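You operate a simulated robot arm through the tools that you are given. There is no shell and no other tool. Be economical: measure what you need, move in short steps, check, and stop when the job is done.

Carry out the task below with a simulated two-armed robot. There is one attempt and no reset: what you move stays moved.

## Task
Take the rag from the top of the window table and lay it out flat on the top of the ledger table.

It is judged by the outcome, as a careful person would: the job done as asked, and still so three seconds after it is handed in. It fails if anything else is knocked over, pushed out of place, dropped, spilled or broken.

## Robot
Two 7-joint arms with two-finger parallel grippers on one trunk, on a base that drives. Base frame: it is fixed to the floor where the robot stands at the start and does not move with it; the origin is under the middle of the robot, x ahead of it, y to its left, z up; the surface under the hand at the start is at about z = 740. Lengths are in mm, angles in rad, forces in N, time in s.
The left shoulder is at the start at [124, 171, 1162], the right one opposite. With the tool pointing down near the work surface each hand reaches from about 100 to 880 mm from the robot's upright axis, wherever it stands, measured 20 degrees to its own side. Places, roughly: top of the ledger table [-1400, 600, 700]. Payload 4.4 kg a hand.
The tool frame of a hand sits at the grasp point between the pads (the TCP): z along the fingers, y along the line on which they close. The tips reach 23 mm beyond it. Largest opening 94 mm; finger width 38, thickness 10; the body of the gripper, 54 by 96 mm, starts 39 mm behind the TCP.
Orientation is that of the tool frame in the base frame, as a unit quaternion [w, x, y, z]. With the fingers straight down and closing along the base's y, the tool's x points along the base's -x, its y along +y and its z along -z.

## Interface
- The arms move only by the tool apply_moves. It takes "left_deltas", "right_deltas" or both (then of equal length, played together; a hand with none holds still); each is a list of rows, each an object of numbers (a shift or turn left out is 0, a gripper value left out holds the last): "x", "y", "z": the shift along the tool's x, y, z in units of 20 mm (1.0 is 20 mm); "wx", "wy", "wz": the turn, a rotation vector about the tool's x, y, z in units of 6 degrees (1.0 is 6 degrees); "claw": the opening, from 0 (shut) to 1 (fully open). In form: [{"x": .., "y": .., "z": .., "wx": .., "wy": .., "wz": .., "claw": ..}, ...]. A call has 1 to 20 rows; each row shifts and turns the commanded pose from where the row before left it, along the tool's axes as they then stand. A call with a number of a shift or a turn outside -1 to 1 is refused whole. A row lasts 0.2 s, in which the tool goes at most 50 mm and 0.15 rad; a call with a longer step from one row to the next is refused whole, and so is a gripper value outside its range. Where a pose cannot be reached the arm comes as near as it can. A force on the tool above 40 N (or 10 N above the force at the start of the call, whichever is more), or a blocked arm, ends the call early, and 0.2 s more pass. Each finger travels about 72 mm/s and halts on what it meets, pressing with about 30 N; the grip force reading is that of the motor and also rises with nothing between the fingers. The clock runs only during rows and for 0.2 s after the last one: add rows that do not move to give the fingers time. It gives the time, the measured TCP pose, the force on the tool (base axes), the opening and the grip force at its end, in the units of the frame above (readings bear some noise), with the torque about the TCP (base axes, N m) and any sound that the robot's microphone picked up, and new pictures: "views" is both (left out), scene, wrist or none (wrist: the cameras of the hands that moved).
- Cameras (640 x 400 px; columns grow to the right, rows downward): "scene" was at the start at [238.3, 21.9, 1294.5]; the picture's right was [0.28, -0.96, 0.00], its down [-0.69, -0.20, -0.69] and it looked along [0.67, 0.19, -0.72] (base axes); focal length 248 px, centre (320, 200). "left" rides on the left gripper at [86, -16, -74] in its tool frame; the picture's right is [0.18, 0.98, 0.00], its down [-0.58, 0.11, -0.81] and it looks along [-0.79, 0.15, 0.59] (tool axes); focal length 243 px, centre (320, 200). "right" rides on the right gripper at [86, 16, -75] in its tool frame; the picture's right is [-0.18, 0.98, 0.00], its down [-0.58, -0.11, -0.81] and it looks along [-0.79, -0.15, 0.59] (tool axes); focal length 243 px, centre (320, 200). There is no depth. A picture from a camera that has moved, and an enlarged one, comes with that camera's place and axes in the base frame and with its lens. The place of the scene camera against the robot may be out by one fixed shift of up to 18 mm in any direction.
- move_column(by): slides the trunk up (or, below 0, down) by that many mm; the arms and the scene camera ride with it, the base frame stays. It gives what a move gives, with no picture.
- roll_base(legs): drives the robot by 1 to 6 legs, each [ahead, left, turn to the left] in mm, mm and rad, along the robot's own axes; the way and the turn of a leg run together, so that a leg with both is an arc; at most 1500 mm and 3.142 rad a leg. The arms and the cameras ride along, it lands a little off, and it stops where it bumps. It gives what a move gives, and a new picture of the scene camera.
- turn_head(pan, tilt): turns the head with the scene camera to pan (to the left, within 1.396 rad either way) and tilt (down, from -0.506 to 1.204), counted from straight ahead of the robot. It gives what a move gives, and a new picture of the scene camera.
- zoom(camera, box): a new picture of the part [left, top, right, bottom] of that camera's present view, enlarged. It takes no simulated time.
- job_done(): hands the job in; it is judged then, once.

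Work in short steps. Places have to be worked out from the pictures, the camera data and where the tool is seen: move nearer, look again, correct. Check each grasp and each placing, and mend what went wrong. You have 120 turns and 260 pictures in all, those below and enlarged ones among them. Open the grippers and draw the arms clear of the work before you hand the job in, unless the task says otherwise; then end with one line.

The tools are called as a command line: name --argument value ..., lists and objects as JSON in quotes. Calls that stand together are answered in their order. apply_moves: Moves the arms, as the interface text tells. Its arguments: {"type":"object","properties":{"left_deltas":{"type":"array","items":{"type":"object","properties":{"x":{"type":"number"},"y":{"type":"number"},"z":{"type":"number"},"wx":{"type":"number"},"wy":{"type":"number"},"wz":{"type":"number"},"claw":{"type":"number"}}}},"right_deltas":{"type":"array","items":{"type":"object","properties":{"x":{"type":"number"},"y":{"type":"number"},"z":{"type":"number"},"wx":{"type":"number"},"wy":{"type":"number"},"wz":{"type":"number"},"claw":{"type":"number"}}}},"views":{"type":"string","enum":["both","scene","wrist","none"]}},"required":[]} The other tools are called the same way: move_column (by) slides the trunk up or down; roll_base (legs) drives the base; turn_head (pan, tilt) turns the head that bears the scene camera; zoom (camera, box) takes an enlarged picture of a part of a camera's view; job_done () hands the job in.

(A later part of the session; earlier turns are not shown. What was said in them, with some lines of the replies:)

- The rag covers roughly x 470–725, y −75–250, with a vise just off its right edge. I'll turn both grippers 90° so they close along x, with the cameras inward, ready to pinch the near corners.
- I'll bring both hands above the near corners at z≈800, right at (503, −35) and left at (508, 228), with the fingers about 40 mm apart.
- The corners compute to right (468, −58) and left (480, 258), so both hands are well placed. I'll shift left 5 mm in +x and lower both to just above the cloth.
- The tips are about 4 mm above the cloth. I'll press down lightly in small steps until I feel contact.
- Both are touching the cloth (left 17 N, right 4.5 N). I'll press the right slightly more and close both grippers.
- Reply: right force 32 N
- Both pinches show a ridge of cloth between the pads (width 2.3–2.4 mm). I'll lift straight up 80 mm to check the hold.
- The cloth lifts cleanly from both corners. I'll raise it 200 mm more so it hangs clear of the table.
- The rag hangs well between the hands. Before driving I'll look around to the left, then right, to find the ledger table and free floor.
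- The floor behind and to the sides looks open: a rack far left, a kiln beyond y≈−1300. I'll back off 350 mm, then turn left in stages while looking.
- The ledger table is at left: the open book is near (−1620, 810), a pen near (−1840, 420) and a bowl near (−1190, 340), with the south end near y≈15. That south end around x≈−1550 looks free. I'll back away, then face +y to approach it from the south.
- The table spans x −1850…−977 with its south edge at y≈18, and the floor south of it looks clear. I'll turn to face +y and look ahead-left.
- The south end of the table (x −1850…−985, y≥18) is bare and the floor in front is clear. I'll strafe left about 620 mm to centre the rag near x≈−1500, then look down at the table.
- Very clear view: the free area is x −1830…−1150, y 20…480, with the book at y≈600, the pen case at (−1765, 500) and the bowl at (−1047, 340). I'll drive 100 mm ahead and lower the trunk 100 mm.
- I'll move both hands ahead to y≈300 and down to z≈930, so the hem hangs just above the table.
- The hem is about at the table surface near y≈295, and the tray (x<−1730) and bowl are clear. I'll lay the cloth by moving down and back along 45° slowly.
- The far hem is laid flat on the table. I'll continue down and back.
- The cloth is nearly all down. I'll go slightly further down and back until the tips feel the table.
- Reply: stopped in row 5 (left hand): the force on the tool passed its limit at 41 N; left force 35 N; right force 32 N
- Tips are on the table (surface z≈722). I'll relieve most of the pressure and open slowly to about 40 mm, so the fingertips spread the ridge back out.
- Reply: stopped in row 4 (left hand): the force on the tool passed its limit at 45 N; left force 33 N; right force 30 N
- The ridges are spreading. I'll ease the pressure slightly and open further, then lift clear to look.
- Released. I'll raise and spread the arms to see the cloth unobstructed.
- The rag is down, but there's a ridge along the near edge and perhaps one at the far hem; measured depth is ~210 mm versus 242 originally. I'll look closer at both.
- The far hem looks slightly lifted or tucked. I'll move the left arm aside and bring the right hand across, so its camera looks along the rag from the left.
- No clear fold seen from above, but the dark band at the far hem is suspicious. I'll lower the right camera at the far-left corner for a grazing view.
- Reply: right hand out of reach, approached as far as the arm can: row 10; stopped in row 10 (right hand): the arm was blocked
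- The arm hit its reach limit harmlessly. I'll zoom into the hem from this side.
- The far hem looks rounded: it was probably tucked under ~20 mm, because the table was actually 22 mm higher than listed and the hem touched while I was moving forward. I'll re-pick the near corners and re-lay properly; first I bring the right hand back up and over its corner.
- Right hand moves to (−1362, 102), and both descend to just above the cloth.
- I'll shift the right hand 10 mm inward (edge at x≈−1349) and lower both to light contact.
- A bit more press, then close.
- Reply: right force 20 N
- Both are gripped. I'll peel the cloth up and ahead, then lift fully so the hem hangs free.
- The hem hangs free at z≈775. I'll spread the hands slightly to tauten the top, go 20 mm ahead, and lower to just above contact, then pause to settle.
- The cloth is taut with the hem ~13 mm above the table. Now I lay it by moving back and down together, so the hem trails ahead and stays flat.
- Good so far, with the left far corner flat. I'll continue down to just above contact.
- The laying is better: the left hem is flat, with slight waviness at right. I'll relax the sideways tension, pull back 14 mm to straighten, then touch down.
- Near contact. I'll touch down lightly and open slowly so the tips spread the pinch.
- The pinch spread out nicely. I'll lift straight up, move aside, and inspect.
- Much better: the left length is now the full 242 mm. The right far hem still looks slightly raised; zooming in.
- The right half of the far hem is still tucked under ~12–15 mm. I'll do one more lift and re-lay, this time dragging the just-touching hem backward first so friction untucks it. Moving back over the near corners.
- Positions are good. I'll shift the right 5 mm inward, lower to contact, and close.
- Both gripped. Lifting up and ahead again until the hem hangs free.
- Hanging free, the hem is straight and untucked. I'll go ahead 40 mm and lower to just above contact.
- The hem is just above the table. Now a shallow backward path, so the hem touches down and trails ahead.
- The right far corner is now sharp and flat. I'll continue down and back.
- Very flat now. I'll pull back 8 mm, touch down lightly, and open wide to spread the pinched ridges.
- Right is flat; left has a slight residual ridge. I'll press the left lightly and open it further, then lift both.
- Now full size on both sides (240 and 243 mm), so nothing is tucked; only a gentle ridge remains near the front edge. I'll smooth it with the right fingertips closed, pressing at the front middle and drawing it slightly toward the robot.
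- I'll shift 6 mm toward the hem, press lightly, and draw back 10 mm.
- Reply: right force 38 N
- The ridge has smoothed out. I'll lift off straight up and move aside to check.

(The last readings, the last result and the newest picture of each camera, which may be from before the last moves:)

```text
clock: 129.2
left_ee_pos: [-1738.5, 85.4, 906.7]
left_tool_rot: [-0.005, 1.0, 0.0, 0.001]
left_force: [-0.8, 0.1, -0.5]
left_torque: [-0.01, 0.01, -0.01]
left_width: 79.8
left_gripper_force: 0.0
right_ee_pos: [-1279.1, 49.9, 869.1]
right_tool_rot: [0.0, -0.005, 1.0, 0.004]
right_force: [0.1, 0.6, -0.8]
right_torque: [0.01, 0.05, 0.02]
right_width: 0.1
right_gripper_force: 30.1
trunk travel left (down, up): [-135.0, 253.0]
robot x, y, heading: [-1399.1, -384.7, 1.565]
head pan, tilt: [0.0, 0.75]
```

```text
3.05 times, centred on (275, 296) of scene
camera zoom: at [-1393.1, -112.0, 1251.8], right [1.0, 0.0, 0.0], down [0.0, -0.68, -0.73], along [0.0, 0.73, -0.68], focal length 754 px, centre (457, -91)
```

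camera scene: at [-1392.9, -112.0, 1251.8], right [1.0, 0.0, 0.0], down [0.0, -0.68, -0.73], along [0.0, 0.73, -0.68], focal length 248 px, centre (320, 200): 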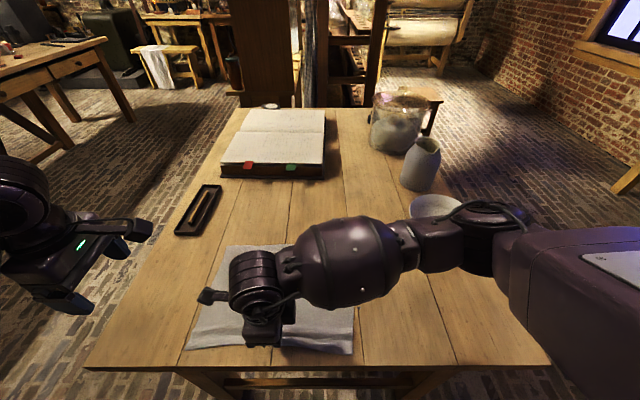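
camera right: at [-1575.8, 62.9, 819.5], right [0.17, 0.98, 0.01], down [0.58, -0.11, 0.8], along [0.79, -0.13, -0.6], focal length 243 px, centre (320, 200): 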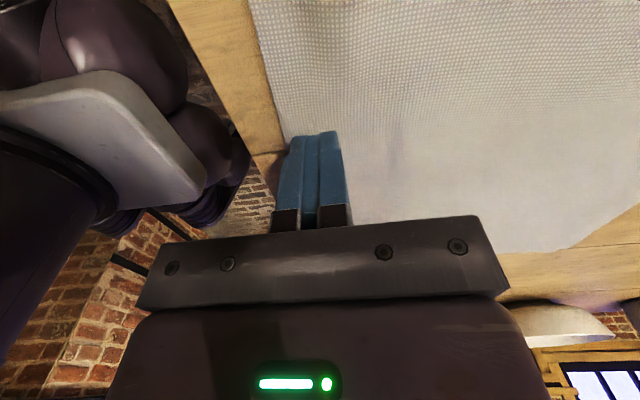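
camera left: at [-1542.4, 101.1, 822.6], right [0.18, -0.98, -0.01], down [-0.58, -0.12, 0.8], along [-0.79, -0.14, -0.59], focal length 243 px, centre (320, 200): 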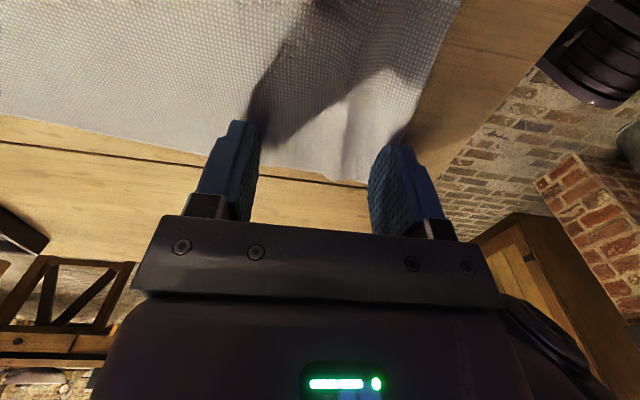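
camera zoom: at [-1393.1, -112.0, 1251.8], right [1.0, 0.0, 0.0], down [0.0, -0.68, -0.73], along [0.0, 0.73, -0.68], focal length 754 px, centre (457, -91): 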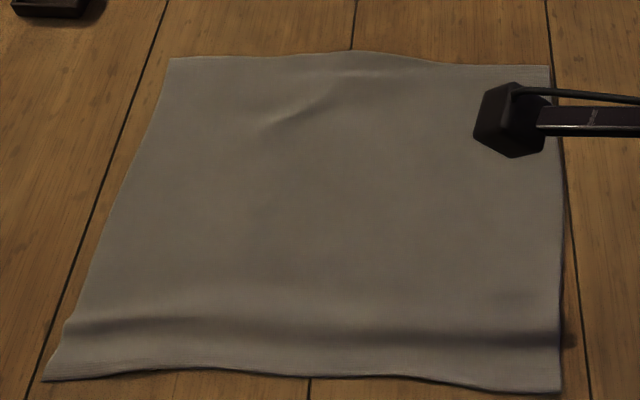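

The rag is fully spread. I'll check how large the remaining ripple is.

zoom --camera "scene" --box '[280, 310, 370, 366]'

zoom --camera "scene" --box '[180, 310, 270, 366]'

```text
7.11 times, centred on (325, 338) of scene
camera zoom: at [-1393.1, -112.0, 1251.8], right [1.0, 0.0, 0.0], down [0.0, -0.68, -0.73], along [0.0, 0.73, -0.68], focal length 1760 px, centre (284, -781)
```

zoom: 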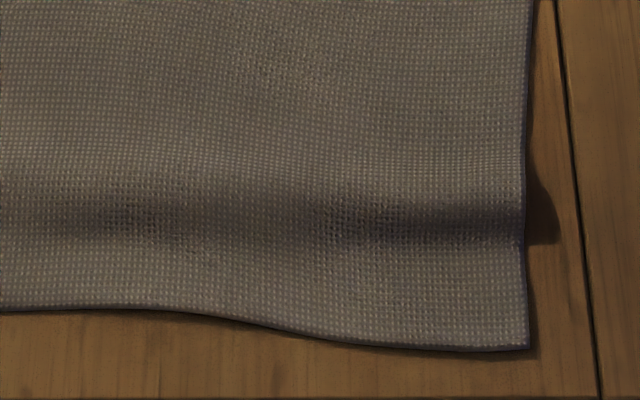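

```text
7.11 times, centred on (225, 338) of scene
camera zoom: at [-1393.1, -112.0, 1251.8], right [1.0, 0.0, 0.0], down [0.0, -0.68, -0.73], along [0.0, 0.73, -0.68], focal length 1760 px, centre (996, -781)
```

zoom: 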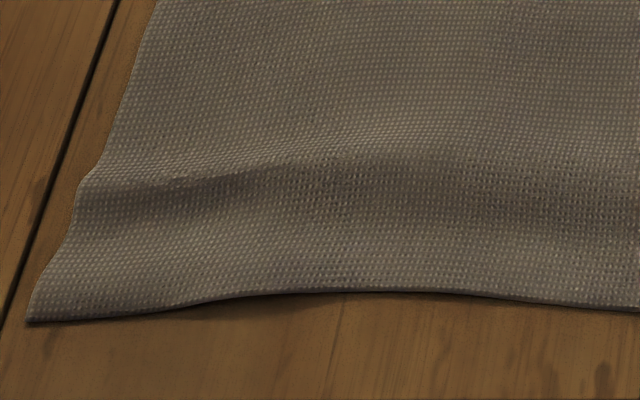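

Small ripples of several mm remain along the front. I'll straddle them with both grippers, press more firmly, and open by ~14 mm to stretch them flat.

apply_moves --left_deltas '[{"x": 0.83, "y": 0.16, "claw": 0.32}, {"x": 0.83, "y": 0.16}, {"x": 0.83, "y": 0.16}, {"x": 0.83, "y": 0.16}, {"x": 0.83, "y": 0.16}, {"x": 0.83, "y": 0.16}, {"x": 0.83, "y": 0.16}, {"z": 0.9}, {"z": 0.9}, {"z": 0.9}, {"z": 0.9}, {"z": 0.9}, {"z": 0.9}, {"z": 0.9}, {"z": 0.8}, {}]' --right_deltas '[{"x": 0.636, "y": 0.04, "claw": 0.32}, {"x": 0.636, "y": 0.04}, {"x": 0.636, "y": 0.04}, {"x": 0.636, "y": 0.04}, {"x": 0.636, "y": 0.04}, {"x": 0.636, "y": 0.04}, {"x": 0.636, "y": 0.04}, {"z": 0.65}, {"z": 0.65}, {"z": 0.65}, {"z": 0.65}, {"z": 0.65}, {"z": 0.65}, {"z": 0.65}, {"z": 0.65}, {}]' --views "wrist"

```text
clock: 132.7
left_ee_pos: [-1622.5, 68.0, 764.4]
left_tool_rot: [-0.005, 1.0, -0.002, 0.001]
left_force: [0.7, 0.1, 0.6]
left_torque: [0.0, -0.01, 0.01]
left_width: 30.0
left_gripper_force: 0.1
left hand out of reach, approached as far as the arm can: row 7
right_ee_pos: [-1368.4, 54.7, 766.0]
right_tool_rot: [0.0, -0.005, 1.0, 0.004]
right_force: [0.1, 0.5, -0.6]
right_torque: [0.0, 0.03, -0.01]
right_width: 30.3
right_gripper_force: 0.0
trunk travel left (down, up): [-135.0, 253.0]
robot x, y, heading: [-1404.5, -390.4, 1.57]
head pan, tilt: [0.0, 0.75]
camera right: at [-1455.5, 69.7, 840.6], right [0.17, 0.98, 0.01], down [0.58, -0.11, 0.81], along [0.79, -0.14, -0.59], focal length 243 px, centre (320, 200)
camera left: at [-1534.7, 82.1, 840.1], right [0.18, -0.98, -0.01], down [-0.58, -0.12, 0.8], along [-0.79, -0.14, -0.6], focal length 243 px, centre (320, 200)
```

right: 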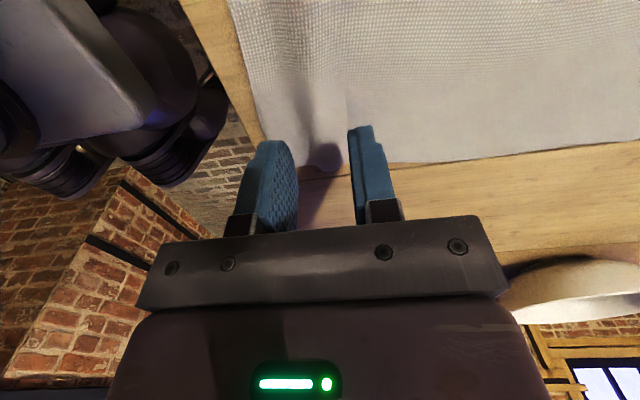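
left: 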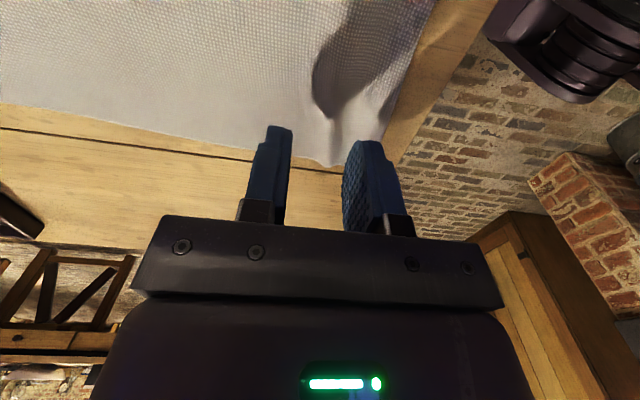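

Both ripples lie between the fingers. I'll lower to press, then open by ~15 mm.

apply_moves --left_deltas '[{"z": 0.5}, {"z": 0.3}, {"z": 0.15}, {"z": 0.15}, {"claw": 0.36}, {"claw": 0.4}, {"claw": 0.44}, {"claw": 0.48}, {}]' --right_deltas '[{"z": 0.5}, {"z": 0.35}, {"z": 0.15}, {"z": 0.15}, {"claw": 0.36}, {"claw": 0.4}, {"claw": 0.44}, {"claw": 0.48}, {}]' --views "wrist"

```text
clock: 134.7
left_ee_pos: [-1621.9, 67.9, 745.1]
left_tool_rot: [-0.008, 1.0, -0.002, 0.001]
left_force: [-1.1, 5.5, 26.9]
left_torque: [-0.63, 0.13, -0.07]
left_width: 42.2
left_gripper_force: 0.0
right_ee_pos: [-1369.0, 56.4, 745.7]
right_tool_rot: [-0.001, -0.005, 1.0, 0.005]
right_force: [-0.9, 4.4, 18.1]
right_torque: [-0.42, -0.02, 0.0]
right_width: 43.0
right_gripper_force: 0.0
trunk travel left (down, up): [-135.0, 253.0]
robot x, y, heading: [-1401.0, -385.8, 1.567]
head pan, tilt: [0.0, 0.75]
camera right: at [-1455.7, 69.8, 819.7], right [0.17, 0.98, 0.01], down [0.58, -0.11, 0.8], along [0.79, -0.13, -0.59], focal length 243 px, centre (320, 200)
camera left: at [-1534.2, 81.8, 820.8], right [0.18, -0.98, -0.01], down [-0.58, -0.12, 0.8], along [-0.79, -0.14, -0.6], focal length 243 px, centre (320, 200)
```

right: 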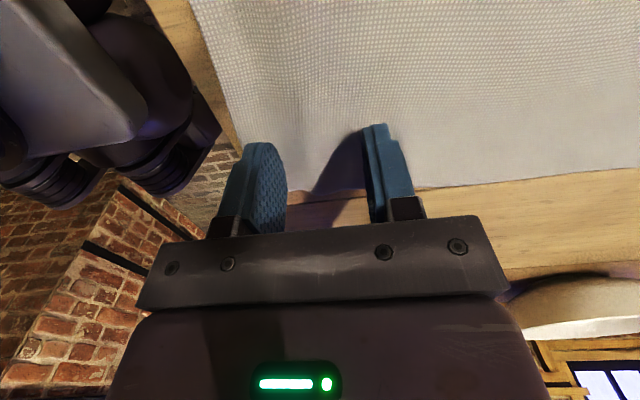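
left: 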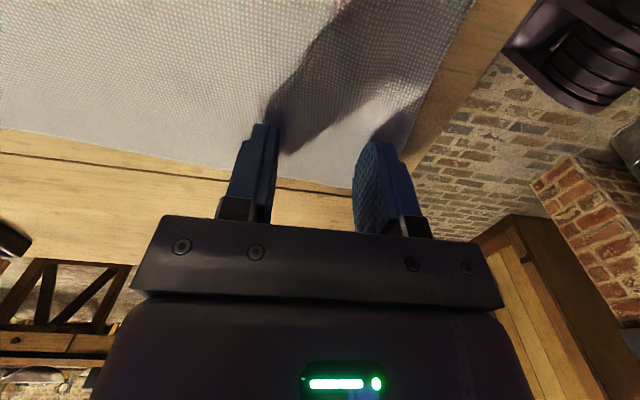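

Both corners now look flat. I'll lift straight up and move aside to check.

apply_moves --left_deltas '[{"z": -0.3}, {"z": -0.6}, {"z": -0.8}, {"z": -0.8}, {"z": -0.8}, {"z": -0.8}, {"z": -0.8}, {"z": -0.8}, {"z": -0.8}, {"z": -0.8, "x": -0.9}, {"x": -0.9}, {"x": -0.9}, {"x": -0.9}, {"x": -0.9}, {"x": -0.9}, {}]' --right_deltas '[{"z": -0.3}, {"z": -0.6}, {"z": -0.8}, {"z": -0.8}, {"z": -0.8}, {"z": -0.8}, {"z": -0.8}, {"z": -0.8}, {"z": -0.8}, {"z": -0.8, "x": -0.9}, {"x": -0.9}, {"x": -0.9}, {"x": -0.9}, {"x": -0.9}, {"x": -0.9}, {}]' --views "none"

zoom --camera "scene" --box '[170, 230, 380, 361]'

```text
clock: 138.1
left_ee_pos: [-1732.1, 66.9, 888.4]
left_tool_rot: [-0.006, 1.0, -0.002, 0.0]
left_force: [0.4, -0.4, -0.2]
left_torque: [0.0, 0.02, -0.03]
left_width: 45.3
left_gripper_force: 0.1
right_ee_pos: [-1261.0, 54.0, 889.5]
right_tool_rot: [0.0, -0.005, 1.0, 0.003]
right_force: [-0.3, -0.4, 0.2]
right_torque: [0.01, -0.01, 0.03]
right_width: 45.0
right_gripper_force: 0.0
trunk travel left (down, up): [-135.0, 253.0]
robot x, y, heading: [-1403.6, -386.2, 1.567]
head pan, tilt: [0.0, 0.75]
```

```text
3.05 times, centred on (275, 296) of scene
camera zoom: at [-1393.0, -111.9, 1251.7], right [1.0, 0.0, 0.0], down [0.0, -0.68, -0.73], along [0.0, 0.73, -0.68], focal length 754 px, centre (457, -91)
```

zoom: 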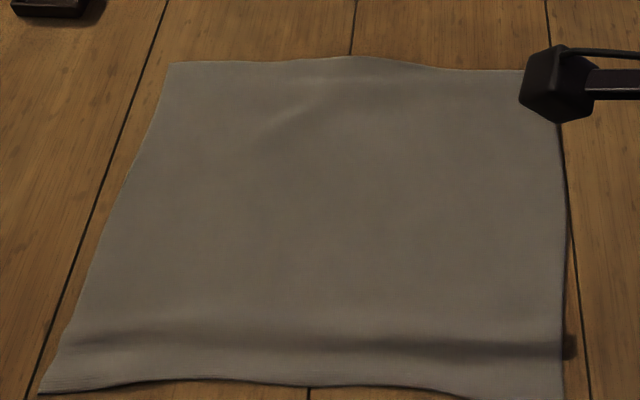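

The rag lies flat with only faint ripples. I'll back off so the arms are clear and check that it's fully on the table and everything else is undisturbed.

roll_base --legs '[[-250, 0, 0]]'

zoom --camera "scene" --box '[130, 60, 500, 291]'

```text
clock: 139.9
left_ee_pos: [-1730.7, -184.3, 887.7]
left_tool_rot: [-0.006, 1.0, -0.002, 0.0]
left_force: [-0.6, 0.3, -0.2]
left_torque: [0.01, 0.0, 0.01]
left_width: 45.0
left_gripper_force: 0.0
right_ee_pos: [-1260.5, -198.3, 889.3]
right_tool_rot: [-0.001, -0.005, 1.0, 0.006]
right_force: [0.1, 0.0, -0.1]
right_torque: [0.04, 0.0, -0.02]
right_width: 45.0
right_gripper_force: 0.0
trunk travel left (down, up): [-135.0, 253.0]
robot x, y, heading: [-1404.8, -637.5, 1.565]
head pan, tilt: [0.0, 0.75]
camera scene: at [-1393.6, -364.9, 1252.0], right [1.0, 0.0, 0.0], down [0.0, -0.68, -0.73], along [0.0, 0.73, -0.68], focal length 248 px, centre (320, 200)
```

scene: 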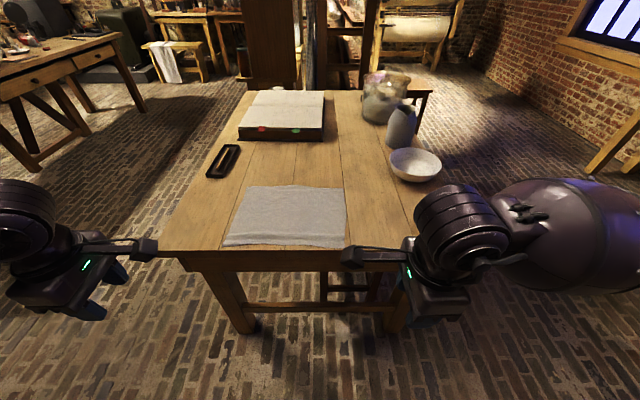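

```text
1.73 times, centred on (315, 176) of scene
camera zoom: at [-1393.6, -364.9, 1252.0], right [1.0, 0.0, 0.0], down [0.0, -0.68, -0.73], along [0.0, 0.73, -0.68], focal length 428 px, centre (329, 242)
```

zoom: 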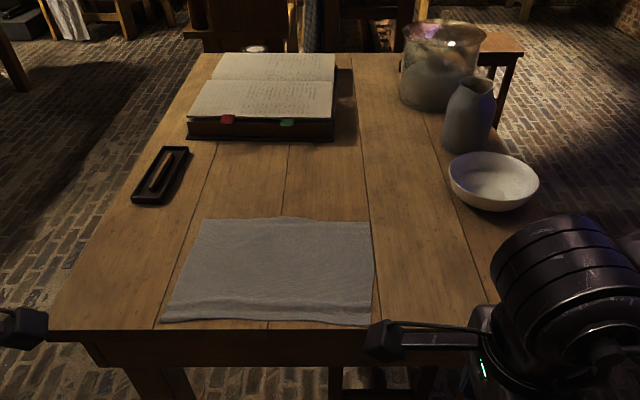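

The rag is fully on the ledger table, spread at full size; the book, tray, bowl and jug are where they were. The grippers are open and the arms clear, so I'm handing in.

job_done

```text
The job is handed in.
```

The rag is spread at its full size on the ledger table, about 10–15 mm in from the table's near edge, with only a faint ripple along its front edge and nothing else on the table moved.
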